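You operate a simulated robot arm through the tools that you are given. There is no shell and no other tool.

You are at the controls of a simulated robot arm. One attempt, no reset.

## Task
Shut the clamp on the heel stand's purple shoe, tap its new heel tip home and open the clamp.
Fine: the mallet goes back on its stand.

It is judged by the outcome, as a careful person would: the job done as asked, and still so three seconds after it is handed in. It fails if anything else is knocked over, pushed out of place, dropped, spilled or broken.

## Robot
A 6-joint arm with a three-finger gripper, fixed in place. Base frame: the origin is on the floor under the middle of its stand, x ahead of it, y to its left, z up; the work surface is at about z = 85. Readings come in cm, rad, newtons and seconds.
It reaches about 121.3 cm from its shoulder. Its first joint turns from -2.897 to 2.897 rad. Payload 4.89 kg.
The TCP is the grasp point between the finger pads, 3 cm short of the fingertips. In the tool frame z runs along the fingers and y along their closing line. The gripper opens to 16.4 cm; its body begins 12.5 cm behind the TCP.
Orientation is that of the tool frame in the base frame, as [roll, pitch, yaw] about the fixed x, y, z axes, in that order (R = Rz(yaw) Ry(pitch) Rx(roll)). With the fingers straight down and closing along the base's y, the tool's x points along the base's -x, its y along +y and its z along -z.

## Interface
- The arm moves only by the tool send_rows. Its arguments are lists of equal length, an entry for each row: "grip": the finger opening in m, from 0 to 0.164; "translation": the shift along the tool's x, y, z in m, a list of three; "rotation": the turn, a rotation vector about the tool's x, y, z in rad, a list of three. In form: {"grip": [grip, ...], "translation": [[tx, ty, tz], ...], "rotation": [[ax, ay, az], ...]}. A call has 1 to 20 rows; each row shifts and turns the commanded pose from where the row before left it, along the tool's axes as they then stand. Rows are played at 5 a second. More than 5 cm and 0.15 rad between two rows, or a gripper value outside its range, and nothing of the call is played. Where a pose cannot be reached the arm comes as near as it can. A force on the tool above 90 N (or 10 N above the force at the start of the call, whichever is more), or a blocked arm, ends the call early, and 0.2 s more pass. The fingers move at their own pace (about 10.8 cm/s each) and stop on an object; they squeeze with about 23 N. The grip force told is the motor's: it shows also when the fingers shut on nothing. Time passes only in rows, and 0.2 s behind the last, so rows that do not move let the fingers close. The reply holds the time, the measured pose of the TCP, the force on the tool along the base axes, the opening and the grip force, in the units named above and with some noise, with the torque about the TCP (base axes, N m) and any sound that the robot's microphone picked up.
- Cameras (640 x 400 px; columns grow to the right, rows downward): "scene" is fixed at [5.09, -64.97, 158.41]; the picture's right is [-0.12, -0.99, 0.00], its down [-0.56, 0.07, -0.82] and it looks along [0.82, -0.10, -0.57] (base axes); focal length 348 px, centre (320, 200). "wrist" rides on the gripper at [7.6, -0.2, -15.2] in the tool frame; the picture's right is [0.02, 1.00, 0.00], its down [-0.88, 0.02, -0.47] and it looks along [-0.47, 0.01, 0.88] (tool axes); focal length 247 px, centre (320, 200).
- snapshot(camera): a new picture of that camera. It takes no simulated time.
- slide_trunk(by): moves the trunk up (or, below 0, down) by that many cm; the arm rides with it, the base frame stays. It gives what a move gives, with no picture.
- point_at(camera, pixels): for up to 12 pixels [column, row] of the newest picture of that camera ("zoom" is the newest enlarged one), the place [x, y, z] in the base frame of the surface seen there, good to about 0.2 cm. It takes no simulated time.
- inspect(camera, box): a new picture of the part [left, top, right, bottom] of that camera's present view, enlarged. It takes no simulated time.
- job_done(): hands the job in; it is judged then, once.

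Leave the gripper open and the arm clear of the work at the hand-in unless told otherwise.

The tools are called after "Request:" as a command line: name --argument value ..., lists and objects as JSON in quotes. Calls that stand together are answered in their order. send_rows: Moves the arm, as the interface text tells. Its arguments: {"type":"object","properties":{"grip":{"type":"array","items":{"type":"number"}},"translation":{"type":"array","items":{"type":"array","items":{"type":"number"}}},"rotation":{"type":"array","items":{"type":"array","items":{"type":"number"}}}},"required":["grip","translation","rotation"]} The other tools are called the same way: slide_trunk (by) moves the trunk up or down; snapshot (camera) takes a picture; point_at (camera, pixels) gives the place of the surface under pixels of a picture; inspect (camera, box) takes an enlarged picture of a part of a camera's view; job_done () hands the job in.

At the start:

```text
t: 0.0
tcp_pos: [45.78, -50.67, 135.35]
tool_rot: [3.14, 0.001, -3.141]
contact_force: [0.0, -0.4, -0.4]
torque: [0.01, 0.03, -0.02]
opening: 16.42
grip_force: 0.0
trunk travel left (down, up): [-17.5, 21.5]
```

scene: 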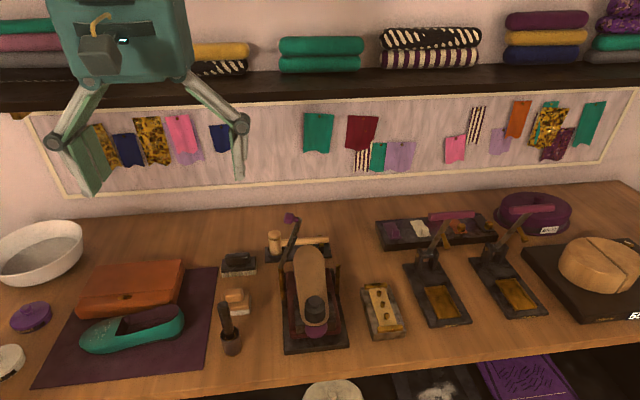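
wrist: 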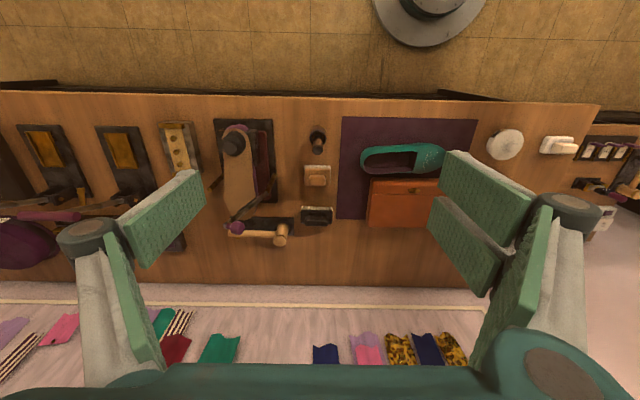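

I see the heel stand near (315,300) in the scene, with what looks like a shoe sole-up, a purple knobbed lever near (290,218), and a mallet behind near (290,240). I will enlarge these parts to understand them.

Request:
inspect --camera "scene" --box '[240, 200, 390, 360]'

Request:
inspect --camera "wrist" --box '[180, 100, 350, 260]'

```text
2.50 times, centred on (315, 280) of scene
```

zoom: 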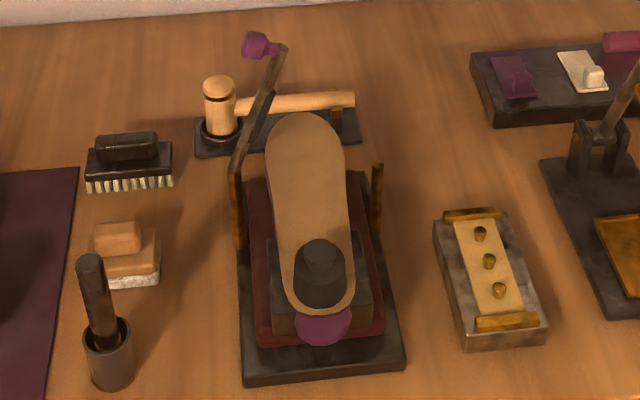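

```text
2.50 times, centred on (265, 180) of wrist
```

zoom: 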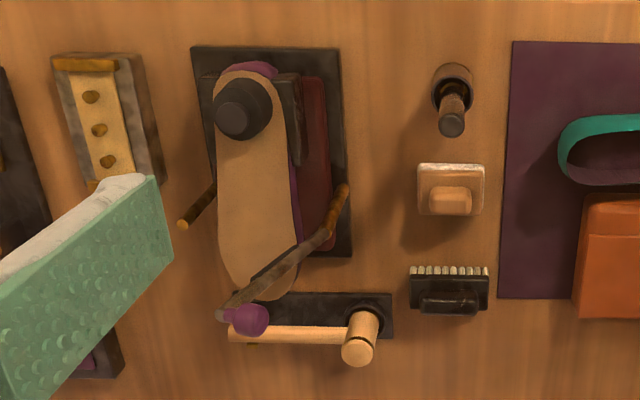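

The zoom shows a shoe held sole-up, with a dark heel block and tip near zoom (320,270). A bar rises from the left brass post to a purple knob, and the mallet lies on a stand behind. I'll re-take the scene zoom and measure points on it.

Request:
inspect --camera "scene" --box '[240, 200, 390, 360]'

Request:
point_at --camera "zoom" --pixels '[[257, 45], [280, 50], [262, 100], [240, 160], [237, 180], [237, 235], [378, 170], [376, 220], [320, 255], [318, 290], [300, 140], [320, 200]]'

Request:
point_at --camera "zoom" --pixels '[[217, 85], [218, 110], [245, 105], [300, 102], [345, 100], [337, 120], [215, 150], [350, 140], [320, 380], [398, 365], [248, 383], [325, 330]]'

```text
2.50 times, centred on (315, 280) of scene
```

zoom: 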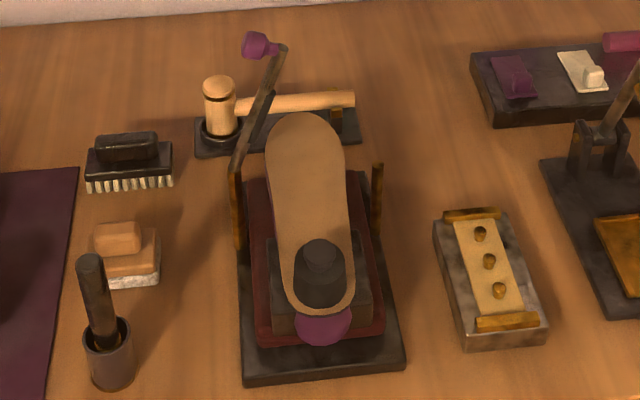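

```text
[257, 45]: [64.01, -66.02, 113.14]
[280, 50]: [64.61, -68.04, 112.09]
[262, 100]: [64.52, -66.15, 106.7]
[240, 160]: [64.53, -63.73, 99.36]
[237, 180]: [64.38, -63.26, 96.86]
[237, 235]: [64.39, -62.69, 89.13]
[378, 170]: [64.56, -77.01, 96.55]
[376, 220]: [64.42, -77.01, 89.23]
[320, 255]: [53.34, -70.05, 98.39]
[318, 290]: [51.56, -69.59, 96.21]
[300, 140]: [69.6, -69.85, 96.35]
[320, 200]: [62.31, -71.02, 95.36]
```

```text
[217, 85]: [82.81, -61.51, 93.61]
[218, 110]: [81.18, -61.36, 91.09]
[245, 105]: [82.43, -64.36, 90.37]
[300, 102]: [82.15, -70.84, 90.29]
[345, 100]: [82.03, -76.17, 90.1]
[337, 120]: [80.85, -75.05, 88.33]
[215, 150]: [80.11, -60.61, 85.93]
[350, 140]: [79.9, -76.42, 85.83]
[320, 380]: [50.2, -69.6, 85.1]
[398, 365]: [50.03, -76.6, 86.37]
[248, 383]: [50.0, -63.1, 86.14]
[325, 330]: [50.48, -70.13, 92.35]
```

The clamp bar lies in the plane x≈64.5, pivoting at the left post top (y≈-63.3, z≈98) with its knob at about (64,-66,113). The right post is at y≈-77. Next I'll look closer at the heel and the mallet.

Request:
inspect --camera "scene" --box '[290, 280, 350, 350]'

Request:
inspect --camera "scene" --box '[260, 205, 340, 270]'

Request:
inspect --camera "wrist" --box '[205, 110, 285, 180]'

Request:
inspect --camera "wrist" --box '[205, 180, 305, 255]'

```text
5.71 times, centred on (320, 315) of scene
```

zoom: 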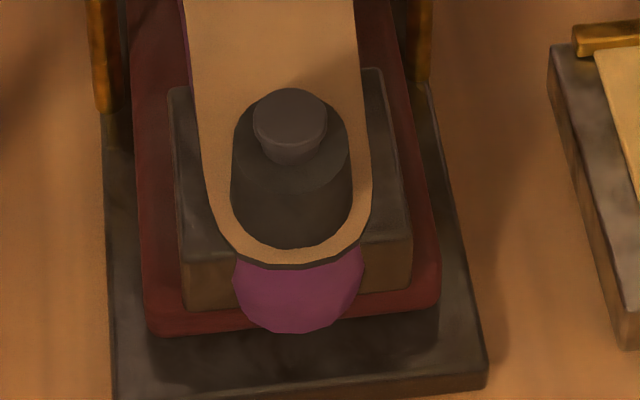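

```text
6.15 times, centred on (300, 238) of scene
```

zoom: 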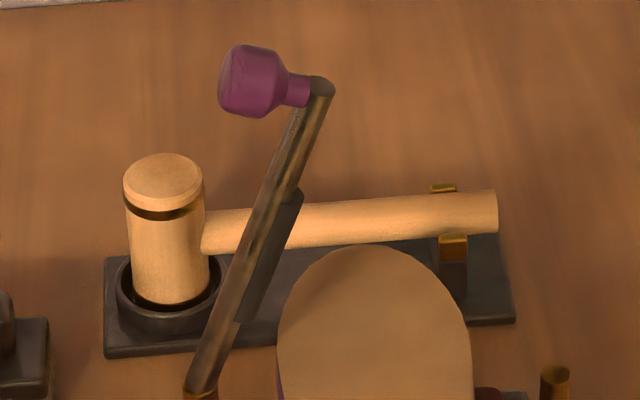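

```text
5.71 times, centred on (245, 145) of wrist
```

zoom: 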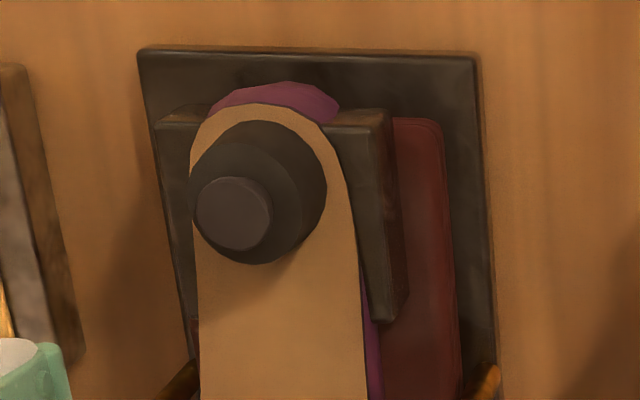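

```text
5.33 times, centred on (255, 218) of wrist
```

zoom: 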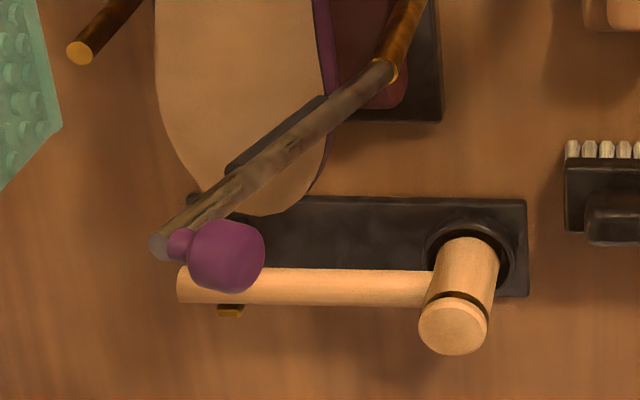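

The mallet's head sits upright in a ring at about (82,-61.4), with its handle running along -y onto a brass cradle. The new heel tip is the small plug standing out of the dark heel. I'll re-zoom on each one and measure it.

Request:
inspect --camera "scene" --box '[290, 280, 350, 350]'

Request:
point_at --camera "zoom" --pixels '[[290, 95], [290, 115], [258, 120], [322, 120], [290, 135], [290, 152], [290, 185], [240, 150], [343, 150], [290, 240], [290, 40], [290, 255]]'

Request:
inspect --camera "wrist" --box '[205, 180, 305, 255]'

Request:
point_at --camera "zoom" --pixels '[[455, 327], [455, 260], [410, 285], [300, 270], [300, 285], [300, 302], [190, 285], [183, 285], [230, 310], [520, 210], [440, 240], [225, 250]]'

Request:
inspect --camera "scene" --box '[260, 205, 340, 270]'

Request:
point_at --camera "zoom" --pixels '[[164, 180], [128, 180], [203, 180], [165, 250], [215, 235], [350, 205], [350, 222], [350, 240], [492, 212], [453, 245], [443, 187], [250, 75]]'

```text
5.71 times, centred on (320, 315) of scene
```

zoom: 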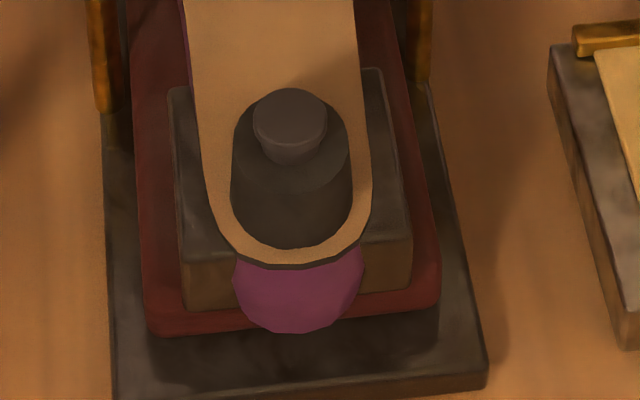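

```text
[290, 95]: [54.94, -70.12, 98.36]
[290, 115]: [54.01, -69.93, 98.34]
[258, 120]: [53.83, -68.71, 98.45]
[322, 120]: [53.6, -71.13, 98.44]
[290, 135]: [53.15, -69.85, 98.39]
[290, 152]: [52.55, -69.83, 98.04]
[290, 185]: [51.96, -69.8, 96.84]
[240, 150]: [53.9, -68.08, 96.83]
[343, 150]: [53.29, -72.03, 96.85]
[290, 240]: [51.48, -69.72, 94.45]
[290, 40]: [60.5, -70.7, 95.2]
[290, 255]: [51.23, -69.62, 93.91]
```

```text
5.33 times, centred on (255, 218) of wrist
```

zoom: 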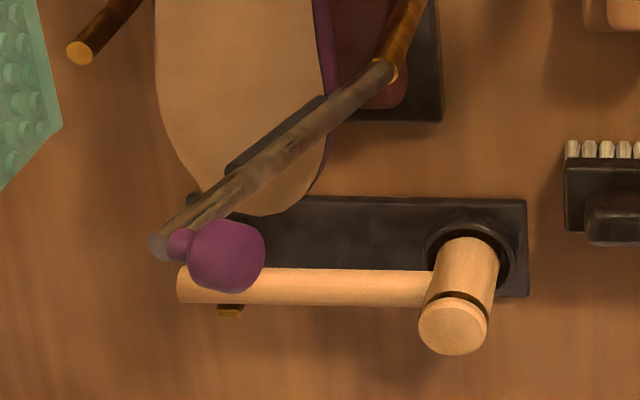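

```text
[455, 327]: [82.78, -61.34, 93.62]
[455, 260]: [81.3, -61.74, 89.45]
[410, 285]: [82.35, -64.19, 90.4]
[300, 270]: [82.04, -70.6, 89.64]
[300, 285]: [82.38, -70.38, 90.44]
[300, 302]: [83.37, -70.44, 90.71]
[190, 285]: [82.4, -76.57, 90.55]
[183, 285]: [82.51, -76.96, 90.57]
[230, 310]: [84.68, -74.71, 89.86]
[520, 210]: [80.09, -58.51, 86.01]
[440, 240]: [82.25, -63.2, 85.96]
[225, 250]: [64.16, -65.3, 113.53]
```

```text
6.15 times, centred on (300, 238) of scene
```

zoom: 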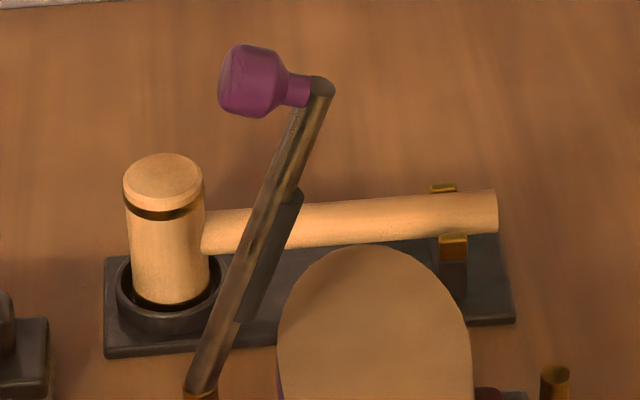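

```text
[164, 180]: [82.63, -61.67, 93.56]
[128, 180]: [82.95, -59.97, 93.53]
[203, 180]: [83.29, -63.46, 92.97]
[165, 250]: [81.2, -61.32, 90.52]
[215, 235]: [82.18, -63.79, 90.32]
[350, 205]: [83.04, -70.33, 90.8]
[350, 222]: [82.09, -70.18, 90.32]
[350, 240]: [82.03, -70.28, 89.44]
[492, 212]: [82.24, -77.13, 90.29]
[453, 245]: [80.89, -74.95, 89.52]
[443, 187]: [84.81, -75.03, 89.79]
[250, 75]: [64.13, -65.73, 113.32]
```

The heel tip top is at z≈98.4 around (54.0,-69.95), about 1.5 cm proud of the heel at z≈96.85. The mallet handle centre is about x=83, z≈89.6, free between y=-63.5 and -74. Before planning the arc I'll look closely at the clamp's pivot, pad and right post.

Request:
inspect --camera "scene" --box '[270, 245, 345, 300]'

Request:
point_at --camera "zoom" --pixels '[[95, 180], [100, 150], [90, 200], [110, 120], [160, 100], [440, 150], [440, 170], [438, 200], [125, 110], [85, 240], [300, 150], [140, 110]]'

Request:
inspect --camera "wrist" --box '[225, 160, 295, 230]'

Request:
point_at --camera "zoom" --pixels '[[360, 60], [400, 60], [320, 130], [230, 190], [150, 250], [190, 260], [330, 90], [210, 170], [480, 40], [440, 100], [50, 60], [180, 240]]'

```text
7.27 times, centred on (308, 272) of scene
```

zoom: 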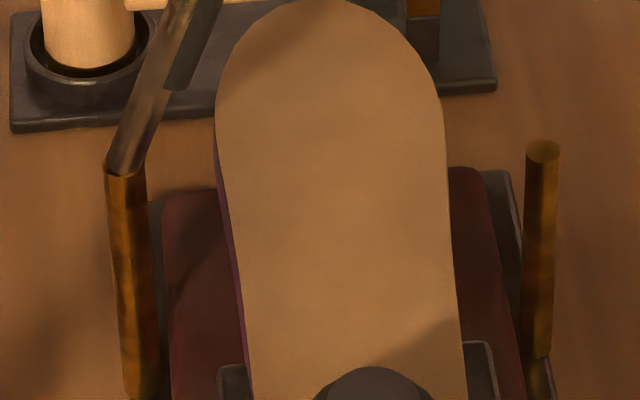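

```text
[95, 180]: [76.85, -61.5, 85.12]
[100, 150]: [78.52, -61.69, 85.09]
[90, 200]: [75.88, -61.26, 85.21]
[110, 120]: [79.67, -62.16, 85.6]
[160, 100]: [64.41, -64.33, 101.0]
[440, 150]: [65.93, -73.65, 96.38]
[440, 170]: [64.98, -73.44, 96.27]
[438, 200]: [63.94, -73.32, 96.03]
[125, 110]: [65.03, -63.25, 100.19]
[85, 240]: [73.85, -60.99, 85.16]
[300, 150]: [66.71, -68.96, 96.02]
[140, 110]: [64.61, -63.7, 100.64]
```

```text
5.71 times, centred on (260, 195) of wrist
```

zoom: 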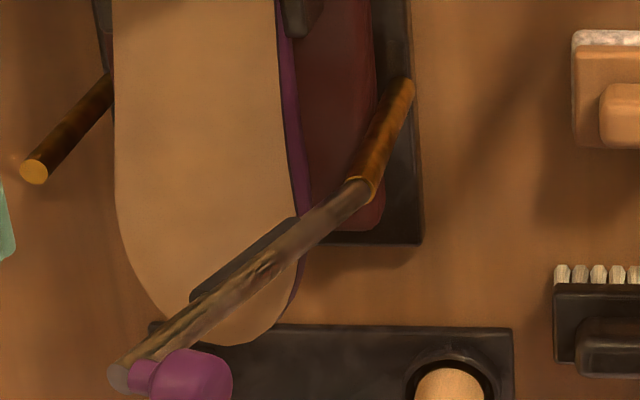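

```text
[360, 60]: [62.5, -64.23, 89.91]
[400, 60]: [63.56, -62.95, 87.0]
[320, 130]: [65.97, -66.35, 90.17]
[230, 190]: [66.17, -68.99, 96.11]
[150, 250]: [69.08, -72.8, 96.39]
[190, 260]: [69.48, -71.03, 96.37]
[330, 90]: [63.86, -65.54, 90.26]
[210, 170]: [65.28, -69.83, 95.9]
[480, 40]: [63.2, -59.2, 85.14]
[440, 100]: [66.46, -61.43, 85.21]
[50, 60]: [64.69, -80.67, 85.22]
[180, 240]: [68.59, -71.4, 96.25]
```

I'll re-zoom the scene on the same patch and read the left post's top joint and the right post's top exactly.

Request:
inspect --camera "scene" --box '[270, 245, 345, 300]'

Request:
point_at --camera "zoom" --pixels '[[126, 172], [110, 175], [142, 175], [126, 185], [130, 250], [122, 150], [543, 150], [543, 165], [530, 155], [556, 155], [185, 60], [200, 60]]'

```text
7.27 times, centred on (308, 272) of scene
```

zoom: 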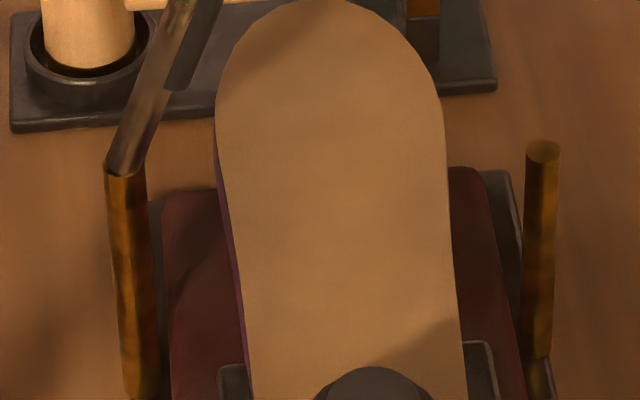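

```text
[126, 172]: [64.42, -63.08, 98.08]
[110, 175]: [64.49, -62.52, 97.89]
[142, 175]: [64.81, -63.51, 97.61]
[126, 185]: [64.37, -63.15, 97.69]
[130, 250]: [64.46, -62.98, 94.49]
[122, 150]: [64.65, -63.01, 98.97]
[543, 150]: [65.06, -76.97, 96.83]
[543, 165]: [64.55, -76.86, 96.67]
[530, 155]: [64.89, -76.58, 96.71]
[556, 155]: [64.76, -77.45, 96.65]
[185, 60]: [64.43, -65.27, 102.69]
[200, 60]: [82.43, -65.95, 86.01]
```

The left post top is about (65,-63.05,97.6) and the right post top about (65,-77,96.8), so the knob's arc lies in the plane x=65. Now I'll check the back wall and shelf for arm clearance.

Request:
snapshot --camera "scene"

Request:
point_at --camera "scene" --pixels '[[300, 92], [300, 80], [450, 85], [320, 180], [320, 205], [320, 55], [430, 58], [363, 132], [450, 218], [435, 245], [380, 312], [231, 312]]'

Request:
point_at --camera "scene" --pixels '[[238, 258], [237, 300], [225, 310], [233, 345], [395, 325], [365, 290], [408, 270], [437, 222], [385, 240], [50, 170], [120, 150], [240, 150]]'

```text
taken
```

scene: 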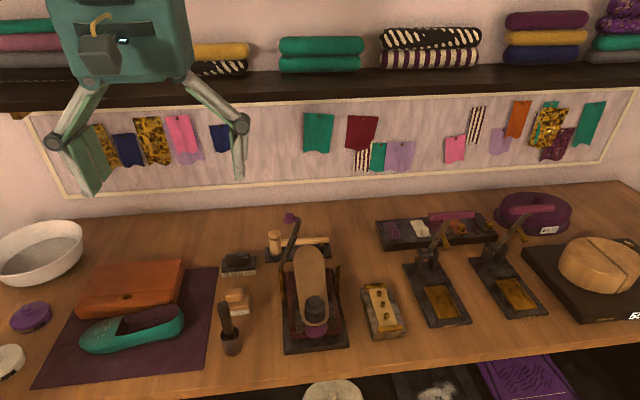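

```text
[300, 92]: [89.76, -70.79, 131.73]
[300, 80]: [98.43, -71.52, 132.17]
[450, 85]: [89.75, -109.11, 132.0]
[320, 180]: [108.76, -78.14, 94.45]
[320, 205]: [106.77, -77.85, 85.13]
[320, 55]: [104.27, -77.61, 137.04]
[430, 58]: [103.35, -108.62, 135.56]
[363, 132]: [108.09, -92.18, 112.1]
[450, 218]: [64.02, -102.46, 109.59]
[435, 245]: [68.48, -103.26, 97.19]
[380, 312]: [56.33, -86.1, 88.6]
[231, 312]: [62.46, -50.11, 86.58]
```

```text
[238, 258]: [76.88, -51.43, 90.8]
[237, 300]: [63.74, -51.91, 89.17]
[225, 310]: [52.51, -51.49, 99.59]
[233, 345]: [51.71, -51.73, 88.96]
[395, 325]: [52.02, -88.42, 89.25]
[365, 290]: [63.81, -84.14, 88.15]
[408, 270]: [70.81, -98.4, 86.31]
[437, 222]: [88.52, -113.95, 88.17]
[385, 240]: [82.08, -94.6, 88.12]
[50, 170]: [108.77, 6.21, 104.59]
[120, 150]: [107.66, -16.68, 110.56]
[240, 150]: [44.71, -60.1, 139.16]
```

The shelf's front edge is at x≈89.8, z≈130, so I'll tilt the hand back later when it reaches the mallet. First I move at the current height to above the knob, x +19.2 and y -15.1 cm. There I turn the tool -90° about its axis so the fingers close along base x.

Request:
send_rows --grip '[0.164, 0.164, 0.164, 0.164, 0.164, 0.164, 0.164, 0.164, 0.164, 0.164, 0.164, 0.164, 0.164, 0.164, 0.164, 0.164, 0.164, 0.164]' --translation '[[-0.032, -0.02513, 0], [-0.032, -0.02513, 0], [-0.032, -0.02513, 0], [-0.032, -0.02513, 0], [-0.032, -0.02513, 0], [-0.032, -0.02513, 0], [0, 0, 0], [0, 0, 0], [0, 0, 0], [0, 0, 0], [0, 0, 0], [0, 0, 0], [0, 0, 0], [0, 0, 0], [0, 0, 0], [0, 0, 0], [0, 0, 0], [0, 0, 0]]' --rotation '[[0, 0, 0], [0, 0, 0], [0, 0, 0], [0, 0, 0], [0, 0, 0], [0, 0, 0], [0, 0, -0.1428], [0, 0, -0.1428], [0, 0, -0.1428], [0, 0, -0.1428], [0, 0, -0.1428], [0, 0, -0.1428], [0, 0, -0.1428], [0, 0, -0.1428], [0, 0, -0.1428], [0, 0, -0.1428], [0, 0, -0.1428], [0, 0, 0]]'

Request:
snapshot --camera "scene"

Request:
snapshot --camera "wrist"

```text
t: 3.8
tcp_pos: [65.05, -65.73, 135.36]
tool_rot: [3.142, 0.0, -1.571]
contact_force: [0.3, -0.9, -0.6]
torque: [0.01, -0.02, 0.01]
opening: 16.41
grip_force: 0.1
trunk travel left (down, up): [-17.5, 21.5]
```

```text
taken
```

scene: 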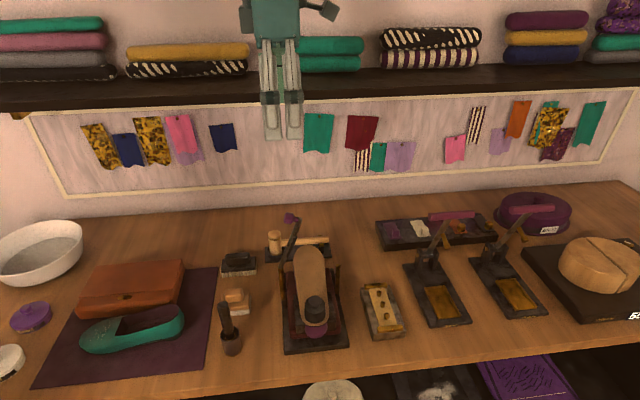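

```text
taken
```

wrist: 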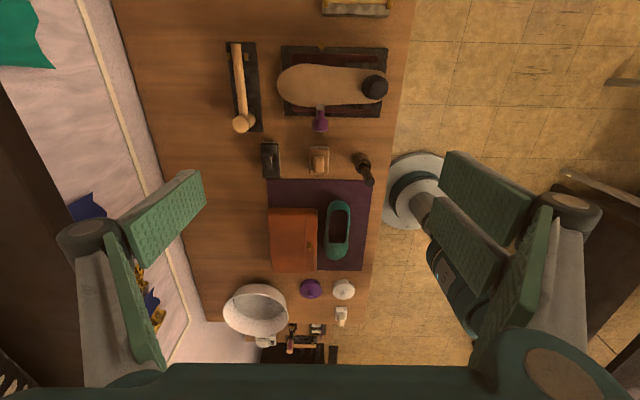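

The turn worked: the pose is (65.05,-65.73,135.36), thumb on the +x side, and the two fingers span about 6 cm along y. Next I narrow the opening to 9 cm and lower to the knob's height, z≈112.7.

Request:
send_rows --grip '[0.12, 0.09, 0.09, 0.09, 0.09, 0.09, 0.09]' --translation '[[0, 0, 0.02], [0, 0, 0.04], [0, 0, 0.045], [0, 0, 0.045], [0, 0, 0.045], [0, 0, 0.032], [0, 0, 0]]' --rotation '[[0, 0, 0], [0, 0, 0], [0, 0, 0], [0, 0, 0], [0, 0, 0], [0, 0, 0], [0, 0, 0]]'

Request:
inspect --camera "scene" --box '[220, 130, 380, 260]'

Request:
snapshot --camera "wrist"

```text
t: 5.4
tcp_pos: [65.06, -65.96, 112.73]
tool_rot: [3.14, 0.0, -1.573]
contact_force: [0.9, -0.2, -0.5]
torque: [0.07, 0.02, 0.02]
opening: 8.99
grip_force: 0.0
trunk travel left (down, up): [-17.5, 21.5]
```

```text
3.08 times, centred on (300, 195) of scene
```

zoom: 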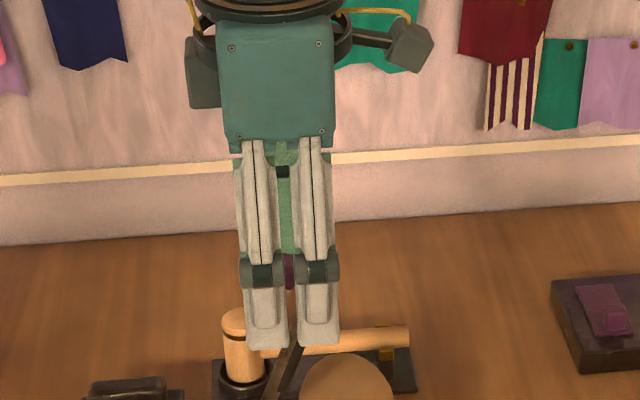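

```text
taken
```

wrist: 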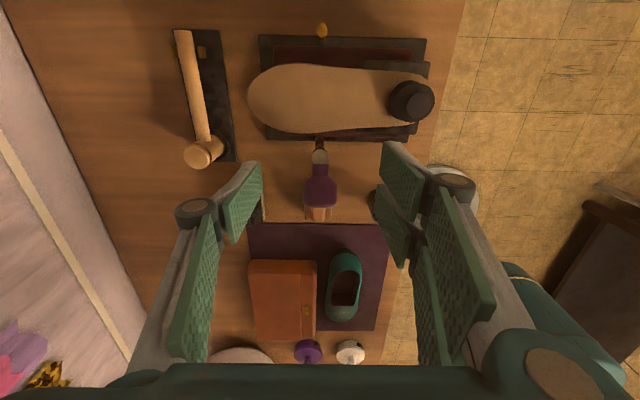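

The knob at wrist (320,190) sits centred between thumb and fingers. I close on it now and wait for the fingers to settle.

Request:
send_rows --grip '[0.05, 0.02, 0.0, 0.0, 0.0, 0.0]' --translation '[[0, 0, 0], [0, 0, 0], [0, 0, 0], [0, 0, 0], [0, 0, 0], [0, 0, 0]]' --rotation '[[0, 0, 0], [0, 0, 0], [0, 0, 0], [0, 0, 0], [0, 0, 0], [0, 0, 0]]'

Request:
snapshot --camera "wrist"

Request:
inspect --camera "scene" --box '[220, 130, 380, 260]'

```text
t: 6.8
tcp_pos: [65.0, -65.75, 112.81]
tool_rot: [3.141, -0.001, -1.573]
contact_force: [10.7, -1.0, 2.2]
torque: [-0.05, -0.21, 0.25]
opening: 2.24
grip_force: 45.5
trunk travel left (down, up): [-17.5, 21.5]
```

```text
taken
```

wrist: 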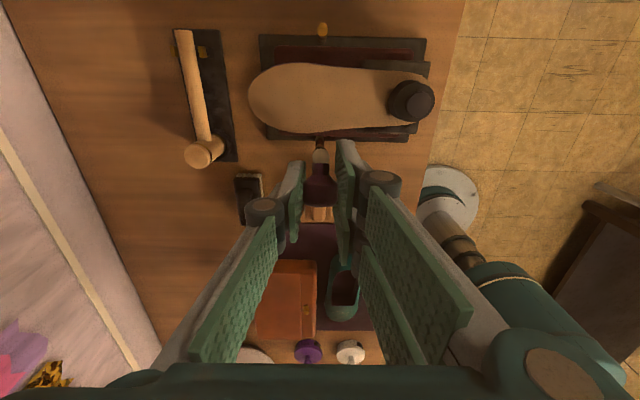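

```text
3.08 times, centred on (300, 195) of scene
```

zoom: 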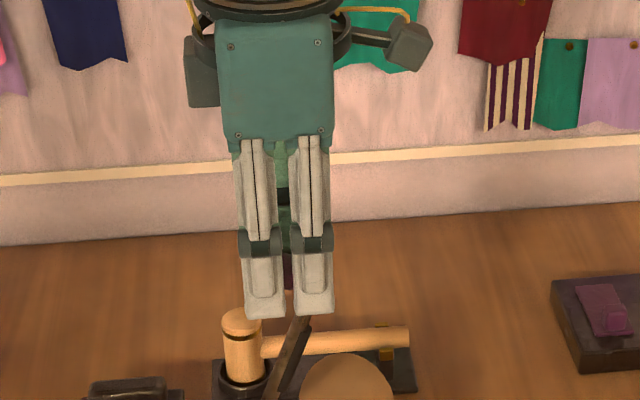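

The grip is on the knob (opening 2.24, 45 N), and the jaw body is clear. I'll swing the knob along its arc about (y -63.05, z 97.6), four small steps first, and then read the forces.

Request:
send_rows --grip '[0.0, 0.0, 0.0, 0.0, 0.0]' --translation '[[0.01829, 0, 0.00446], [0.0176, 0, 0.00668], [0.01665, 0, 0.0088], [0.01544, 0, 0.01078], [0, 0, 0]]' --rotation '[[0, 0, 0], [0, 0, 0], [0, 0, 0], [0, 0, 0], [0, 0, 0]]'

Request:
inspect --camera "scene" --box '[220, 130, 380, 260]'

Request:
snapshot --camera "wrist"

```text
t: 8.0
tcp_pos: [65.09, -72.5, 109.43]
tool_rot: [-3.141, -0.001, -1.572]
contact_force: [-0.4, 13.2, -13.5]
torque: [0.15, -0.12, 0.07]
opening: 2.26
grip_force: 44.4
trunk travel left (down, up): [-17.5, 21.5]
```

```text
3.08 times, centred on (300, 195) of scene
```

zoom: 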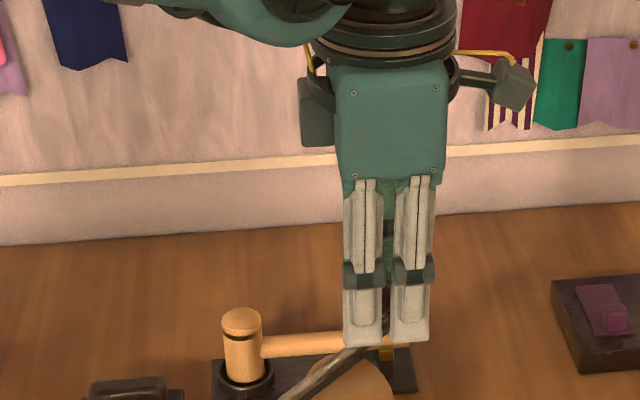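

```text
taken
```

wrist: 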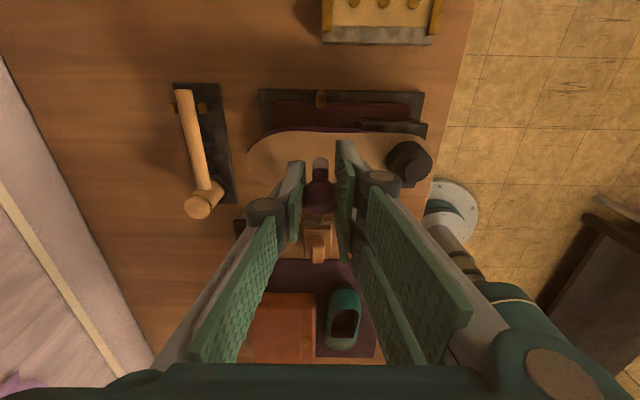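

The bar is following. A reaction of about 19 N points inward toward the pivot, so my arc is a touch wide. I'll continue with the path trimmed slightly inward.

Request:
send_rows --grip '[0.0, 0.0, 0.0, 0.0]' --translation '[[0.0131, 0, 0.0135], [0.0113, 0, 0.0148], [0.0097, 0, 0.016], [0, 0, 0]]' --rotation '[[0, 0, 0], [0, 0, 0], [0, 0, 0], [0, 0, 0]]'

Request:
inspect --camera "scene" --box '[240, 180, 400, 310]'

```text
t: 9.0
tcp_pos: [64.98, -75.98, 105.11]
tool_rot: [3.142, 0.0, -1.572]
contact_force: [7.5, 6.3, -0.3]
torque: [0.48, -0.11, 0.06]
opening: 2.21
grip_force: 45.1
trunk travel left (down, up): [-17.5, 21.5]
```

```text
3.08 times, centred on (320, 245) of scene
```

zoom: 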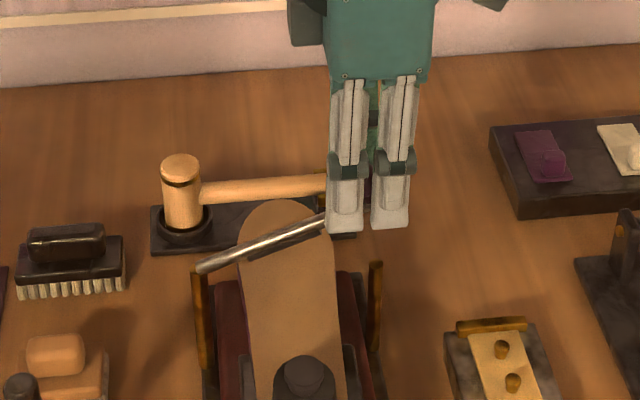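

Forces are low, and the bar is about 25–30° above flat. I'll go on with the next two arc steps, then check before the last part.

Request:
send_rows --grip '[0.0, 0.0, 0.0]' --translation '[[0.0087, 0, 0.0162], [0.00615, 0, 0.01725], [0, 0, 0]]' --rotation '[[0, 0, 0], [0, 0, 0], [0, 0, 0]]'

Request:
inspect --camera "scene" --box '[240, 190, 400, 320]'

```text
t: 9.8
tcp_pos: [65.04, -77.19, 101.94]
tool_rot: [-3.14, 0.001, -1.569]
contact_force: [-4.6, 32.5, -6.2]
torque: [0.3, 0.01, 0.0]
opening: 2.21
grip_force: 45.3
trunk travel left (down, up): [-17.5, 21.5]
```

```text
3.08 times, centred on (320, 255) of scene
```

zoom: 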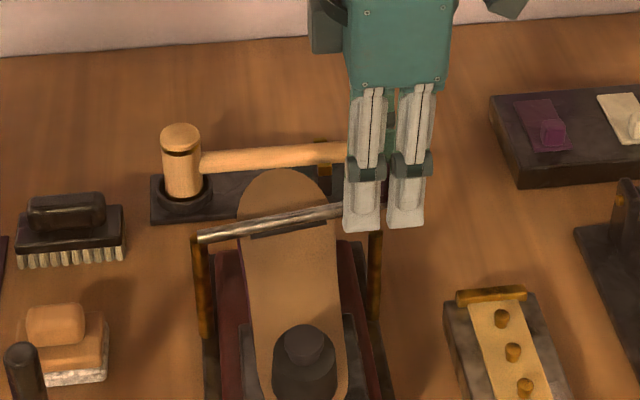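

The bar is nearly flat, and the 32 N side pull says I'm a little too far outward. The next steps go mostly downward, easing slightly back toward +y.

Request:
send_rows --grip '[0.0, 0.0, 0.0]' --translation '[[-0.002, 0, 0.008], [-0.001, 0, 0.007], [0, 0, 0]]' --rotation '[[0, 0, 0], [0, 0, 0], [0, 0, 0]]'

Request:
inspect --camera "scene" --box '[260, 220, 360, 300]'

```text
t: 10.6
tcp_pos: [65.03, -77.51, 100.16]
tool_rot: [3.141, -0.002, -1.571]
contact_force: [17.8, -38.5, 6.0]
torque: [-0.06, 0.03, -0.04]
opening: 2.22
grip_force: 45.5
trunk travel left (down, up): [-17.5, 21.5]
```

```text
5.00 times, centred on (310, 260) of scene
```

zoom: 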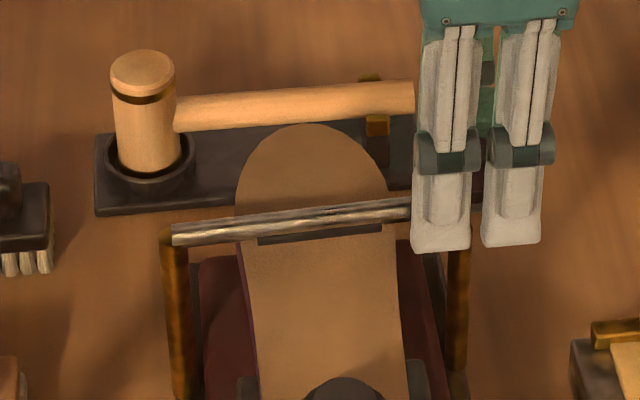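

Now the side force is -38 N, so I eased back too much; the true y here is about -77.4. I'll measure how flat the bar is and how far the pad is from the sole.

Request:
point_at --camera "zoom" --pixels '[[185, 232], [220, 226], [260, 222], [300, 218], [350, 213], [400, 208], [265, 240], [375, 230], [320, 237], [320, 260], [175, 238], [460, 225]]'

```text
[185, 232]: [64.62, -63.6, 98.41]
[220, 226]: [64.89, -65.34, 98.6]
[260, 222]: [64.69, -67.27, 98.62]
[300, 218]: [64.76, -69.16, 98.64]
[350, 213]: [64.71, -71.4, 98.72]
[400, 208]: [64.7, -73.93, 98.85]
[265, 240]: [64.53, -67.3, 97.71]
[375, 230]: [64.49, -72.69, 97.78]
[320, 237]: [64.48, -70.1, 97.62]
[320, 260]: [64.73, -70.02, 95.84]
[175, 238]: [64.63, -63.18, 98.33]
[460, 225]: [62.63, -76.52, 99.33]
```

The bar top rises just 0.4 cm over 10 cm, so about 2–3° remain. I'll correct y outward by 0.3 cm and press down further in small steps to feel the stop.

Request:
send_rows --grip '[0.0, 0.0, 0.0, 0.0]' --translation '[[0.003, 0, 0.003], [0, 0, 0.004], [0, 0, 0.004], [0, 0, 0]]' --rotation '[[0, 0, 0], [0, 0, 0], [0, 0, 0], [0, 0, 0]]'

Request:
inspect --camera "scene" --box '[260, 220, 360, 300]'

Request:
point_at --camera "zoom" --pixels '[[185, 232], [220, 226], [260, 222], [300, 218], [350, 213], [400, 208], [265, 240], [375, 230], [320, 237], [320, 250], [175, 238], [460, 225]]'

```text
t: 11.6
tcp_pos: [64.95, -77.3, 99.35]
tool_rot: [-3.139, 0.001, -1.571]
contact_force: [17.3, -14.5, 30.6]
torque: [-0.02, -0.02, 0.06]
opening: 2.24
grip_force: 45.0
trunk travel left (down, up): [-17.5, 21.5]
```

```text
5.00 times, centred on (310, 260) of scene
```

zoom: 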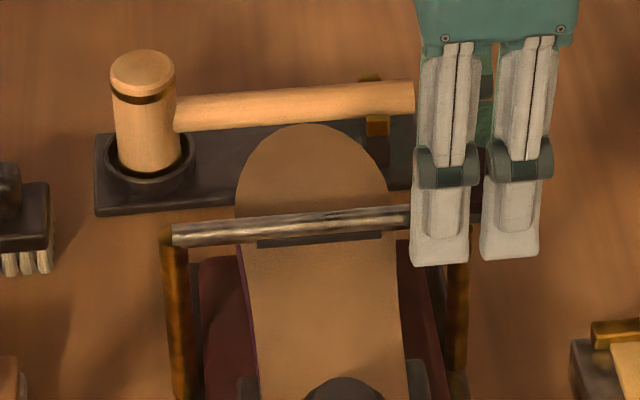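

```text
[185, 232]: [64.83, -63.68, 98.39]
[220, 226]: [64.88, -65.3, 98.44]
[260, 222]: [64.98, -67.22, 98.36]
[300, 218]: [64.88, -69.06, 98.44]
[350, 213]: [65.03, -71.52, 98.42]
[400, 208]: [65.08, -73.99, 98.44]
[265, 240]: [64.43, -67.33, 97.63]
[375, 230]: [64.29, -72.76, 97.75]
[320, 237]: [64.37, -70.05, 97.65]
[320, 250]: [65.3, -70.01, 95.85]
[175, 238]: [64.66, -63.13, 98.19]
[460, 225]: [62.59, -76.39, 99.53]
```

The bar is now level (98.4 all along) and pushes back with about 31 N, so it seems to be at the stop. One slightly firmer press will make sure it's seated, and I'll listen for a click.

Request:
send_rows --grip '[0.0, 0.0, 0.0]' --translation '[[0, 0, 0.003], [0, 0, 0], [0, 0, 0]]' --rotation '[[0, 0, 0], [0, 0, 0], [0, 0, 0]]'

Request:
inspect --camera "scene" --box '[270, 250, 350, 300]'

Request:
point_at --camera "zoom" --pixels '[[140, 130], [200, 110], [250, 105], [300, 100], [350, 95], [400, 90], [200, 135], [300, 130], [380, 120], [300, 140], [300, 160], [460, 120]]'

```text
t: 12.4
tcp_pos: [64.97, -77.38, 99.04]
tool_rot: [-3.141, -0.002, -1.569]
contact_force: [21.7, -5.0, 31.4]
torque: [0.11, 0.07, 0.12]
opening: 2.23
grip_force: 45.1
trunk travel left (down, up): [-17.5, 21.5]
```

```text
8.00 times, centred on (310, 275) of scene
```

zoom: 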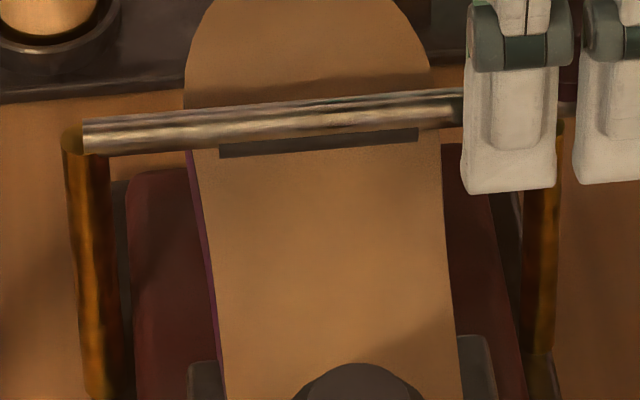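

```text
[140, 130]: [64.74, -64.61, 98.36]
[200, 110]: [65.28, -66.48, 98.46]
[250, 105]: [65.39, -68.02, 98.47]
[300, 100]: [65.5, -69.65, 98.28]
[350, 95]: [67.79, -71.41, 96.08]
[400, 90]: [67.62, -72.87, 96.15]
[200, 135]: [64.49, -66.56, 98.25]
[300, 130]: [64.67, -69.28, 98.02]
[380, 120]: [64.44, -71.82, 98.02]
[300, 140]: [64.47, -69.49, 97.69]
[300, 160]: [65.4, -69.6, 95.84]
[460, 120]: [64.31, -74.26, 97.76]
```

Pressing another 0.3 cm only slid the fingers along the knob. The bar stayed level at z≈98.4 against the right post, so it looks shut. I'll open the fingers a little, rise clear and look at the clamp unobstructed.

Request:
send_rows --grip '[0.03, 0.05, 0.06, 0.06, 0.06, 0.06, 0.06]' --translation '[[0, 0, 0], [0, 0, 0], [0, 0, 0], [0, 0, -0.03], [0, 0, -0.045], [0, 0, -0.045], [0, 0, 0]]' --rotation '[[0, 0, 0], [0, 0, 0], [0, 0, 0], [0, 0, 0], [0, 0, 0], [0, 0, 0], [0, 0, 0]]'

Request:
inspect --camera "scene" --box '[260, 220, 370, 300]'

Request:
snapshot --camera "wrist"

```text
t: 14.0
tcp_pos: [64.89, -77.71, 111.0]
tool_rot: [3.141, 0.0, -1.573]
contact_force: [-0.5, 0.6, 0.2]
torque: [-0.08, -0.07, 0.03]
opening: 5.99
grip_force: 0.1
trunk travel left (down, up): [-17.5, 21.5]
```

```text
5.00 times, centred on (315, 260) of scene
```

zoom: 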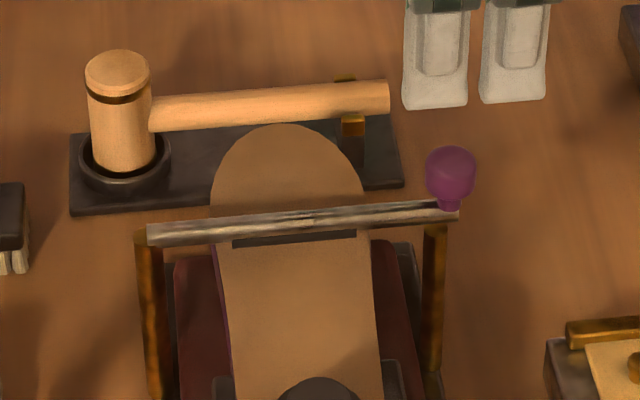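

```text
taken
```

wrist: 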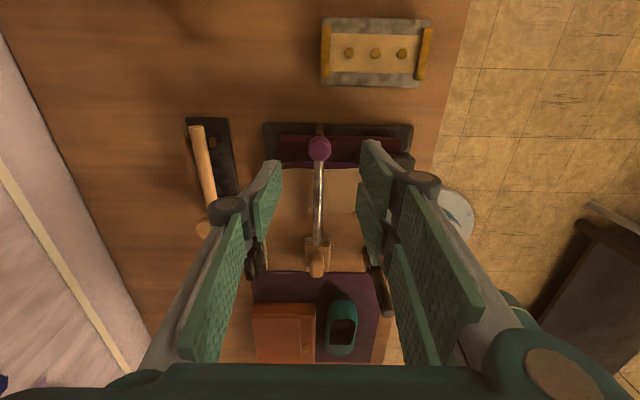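

The clamp stays down, with the bar lying across both posts and the knob upright at zoom (450,170). I'll measure it to see whether any gap is left at the right post.

Request:
inspect --camera "scene" --box '[325, 240, 365, 270]'

Request:
point_at --camera "zoom" --pixels '[[290, 190], [290, 120], [290, 160], [150, 240], [50, 250], [290, 230], [220, 250], [220, 280], [220, 300], [310, 240], [250, 160], [340, 160]]'

Request:
inspect --camera "wrist" --box '[280, 110, 360, 180]'

```text
13.33 times, centred on (345, 255) of scene
```

zoom: 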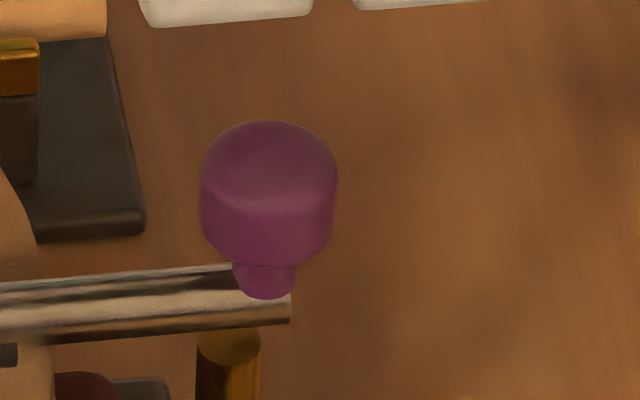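

```text
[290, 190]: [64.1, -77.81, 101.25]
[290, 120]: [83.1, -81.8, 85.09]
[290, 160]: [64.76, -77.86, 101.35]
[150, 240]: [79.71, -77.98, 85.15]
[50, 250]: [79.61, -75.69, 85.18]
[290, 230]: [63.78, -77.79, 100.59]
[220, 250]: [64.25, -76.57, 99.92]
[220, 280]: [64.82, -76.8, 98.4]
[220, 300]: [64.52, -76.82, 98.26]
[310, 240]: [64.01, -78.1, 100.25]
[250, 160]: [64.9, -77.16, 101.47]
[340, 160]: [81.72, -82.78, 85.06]
```

```text
5.71 times, centred on (320, 145) of wrist
```

zoom: 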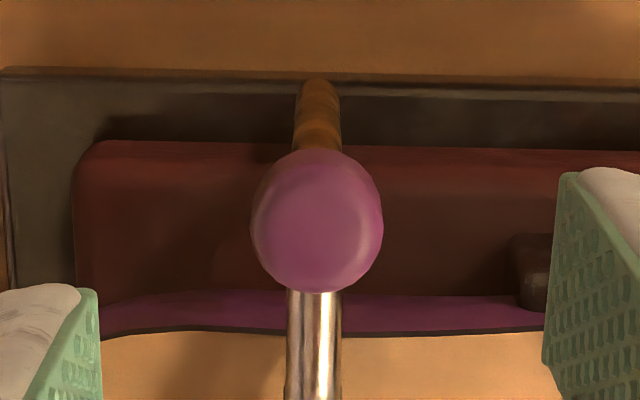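

The clamp is shut: bar level, resting by the right post, and steady. Now the mallet. I rise, tilt the hand back 15° so the wrist stays clear of the shelf, and move to a hover above the handle near (79.7,-68.5,112).

Request:
send_rows --grip '[0.06, 0.06, 0.06, 0.06, 0.06, 0.06, 0.06, 0.06, 0.06, 0.06]' --translation '[[0, 0, -0.03], [0, 0, -0.03], [0, 0, 0], [0, 0, 0], [-0.0184, -0.02594, 0.0173], [-0.0184, -0.02594, 0.0173], [-0.0184, -0.02594, 0.0173], [-0.0184, -0.02594, 0.0173], [-0.0184, -0.02594, 0.0173], [0, 0, 0]]' --rotation '[[0, 0, 0], [0, 0, 0], [0.1309, 0, 0], [0.1309, 0, 0], [0, 0, 0], [0, 0, 0], [0, 0, 0], [0, 0, 0], [0, 0, 0], [0, 0, 0]]'

Request:
snapshot --camera "scene"

Request:
snapshot --camera "wrist"

```text
t: 16.2
tcp_pos: [79.72, -68.01, 111.67]
tool_rot: [-2.88, 0.001, -1.57]
contact_force: [0.7, -0.3, 0.6]
torque: [0.0, 0.05, 0.0]
opening: 5.99
grip_force: 0.0
trunk travel left (down, up): [-17.5, 21.5]
```

```text
taken
```

scene: 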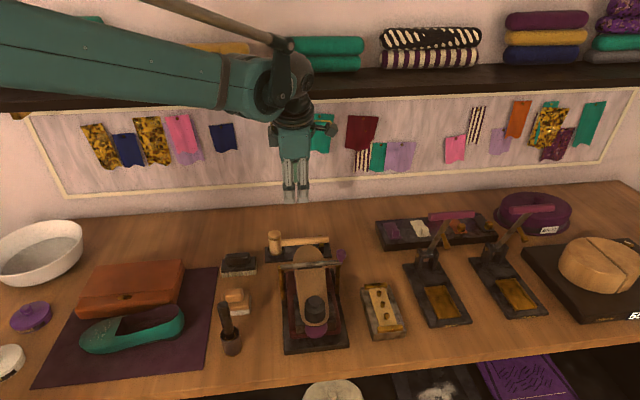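

```text
taken
```

wrist: 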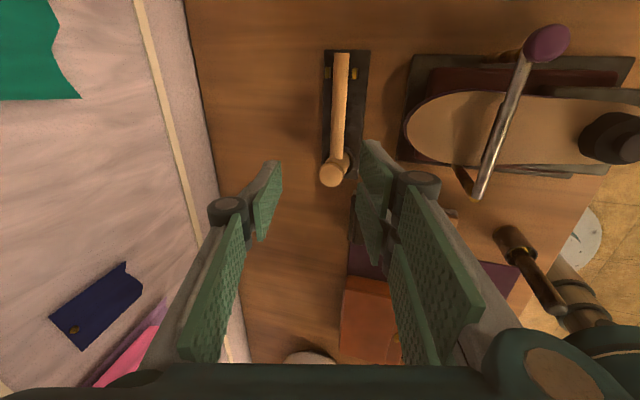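

The arm is clear of the shelf. The mallet shows in the wrist view: handle about column 340, head top at (333,173), cradle at (327,73) and (355,73). I'll measure these from here.

Request:
inspect --camera "wrist" --box '[290, 40, 390, 200]'

Request:
point_at --camera "wrist" --pixels '[[340, 100], [335, 100], [345, 100], [340, 130], [336, 130], [344, 130], [333, 175], [333, 184], [342, 56], [327, 73], [356, 73], [352, 165]]'

```text
2.50 times, centred on (340, 120) of wrist
```

zoom: 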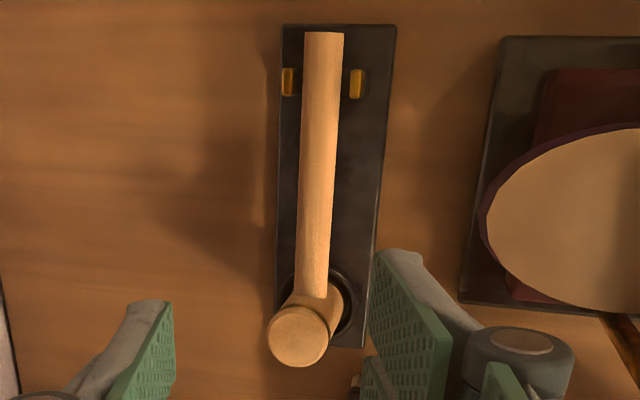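

```text
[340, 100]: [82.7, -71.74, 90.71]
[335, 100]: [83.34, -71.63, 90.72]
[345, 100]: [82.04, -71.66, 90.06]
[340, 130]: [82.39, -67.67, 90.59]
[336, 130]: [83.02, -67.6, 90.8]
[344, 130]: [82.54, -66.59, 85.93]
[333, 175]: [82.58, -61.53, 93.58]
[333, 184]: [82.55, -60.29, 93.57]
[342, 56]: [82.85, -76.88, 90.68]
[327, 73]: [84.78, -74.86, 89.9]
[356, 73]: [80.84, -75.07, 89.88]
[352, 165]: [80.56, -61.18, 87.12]
```

The handle centre is about (82.9, z 89.7) with radius about 1.05, and the ring top is at z 87.1. I'll lower to the approach line and advance along the tool axis, stopping 3 cm short to check.

Request:
send_rows --grip '[0.055, 0.055, 0.055, 0.055, 0.055, 0.055, 0.055]' --translation '[[0.0016, 0.0087, 0.0305], [0.0016, 0.0087, 0.0305], [0.0017, 0.0087, 0.0304], [0, 0, 0.03], [0, 0, 0.03], [0, 0, 0.03], [0, 0, 0]]' --rotation '[[0, 0, 0], [0, 0, 0], [0, 0, 0], [0, 0, 0], [0, 0, 0], [0, 0, 0], [0, 0, 0]]'

Request:
inspect --camera "scene" --box '[230, 180, 370, 290]'

Request:
snapshot --camera "wrist"

```text
t: 17.8
tcp_pos: [81.84, -68.83, 93.48]
tool_rot: [-2.88, 0.0, -1.572]
contact_force: [0.2, 1.1, -0.9]
torque: [0.03, 0.0, 0.04]
opening: 5.47
grip_force: 0.0
trunk travel left (down, up): [-17.5, 21.5]
```

```text
3.64 times, centred on (300, 235) of scene
```

zoom: 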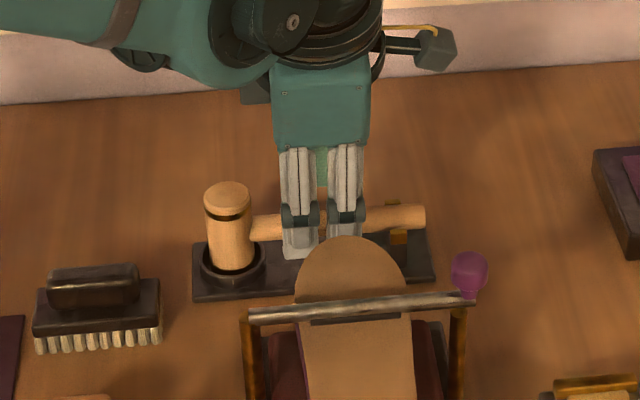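

```text
taken
```

wrist: 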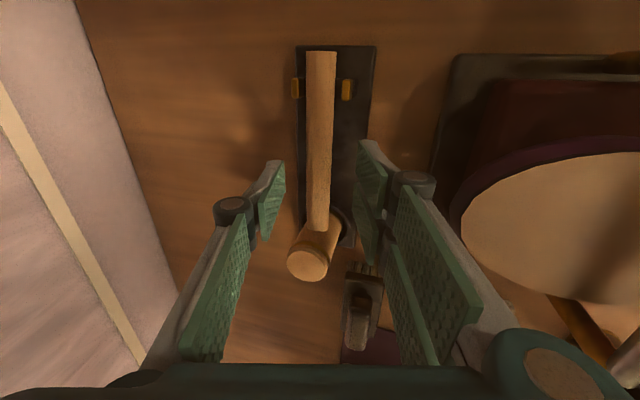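

The handle (column ~318) runs midway between thumb and fingers. I advance the last 3 cm and close on it.

Request:
send_rows --grip '[0.055, 0.055, 0.055, 0.055, 0.03, 0.0, 0.0, 0.0, 0.0]' --translation '[[-0.0015, 0, 0.012], [-0.0015, 0, 0.01], [0, 0, 0.008], [0, 0, 0], [0, 0, 0], [0, 0, 0], [0, 0, 0], [0, 0, 0], [0, 0, 0]]' --rotation '[[0, 0, 0], [0, 0, 0], [0, 0, 0], [0, 0, 0], [0, 0, 0], [0, 0, 0], [0, 0, 0], [0, 0, 0], [0, 0, 0]]'

Request:
inspect --camera "scene" --box '[230, 180, 370, 290]'

Request:
snapshot --camera "wrist"

```text
t: 19.8
tcp_pos: [82.46, -68.45, 90.9]
tool_rot: [-2.88, 0.0, -1.572]
contact_force: [0.5, 0.1, 2.5]
torque: [0.16, -0.02, -0.07]
opening: 2.01
grip_force: 22.7
trunk travel left (down, up): [-17.5, 21.5]
```

```text
3.64 times, centred on (300, 235) of scene
```

zoom: 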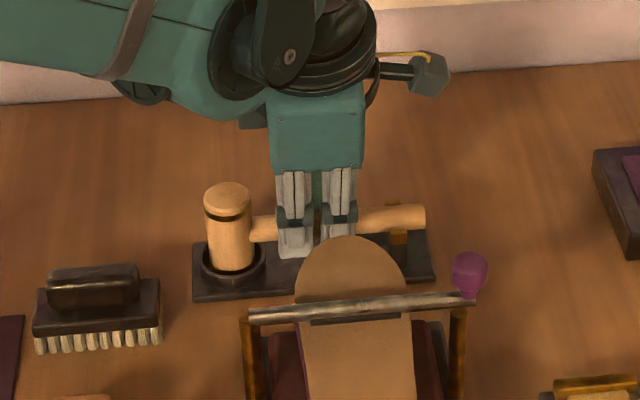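

```text
taken
```

wrist: 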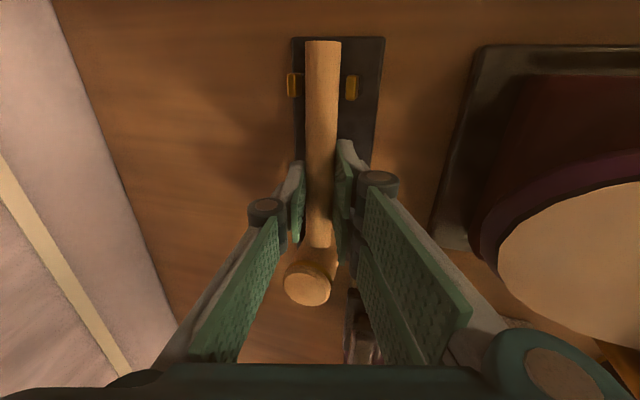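

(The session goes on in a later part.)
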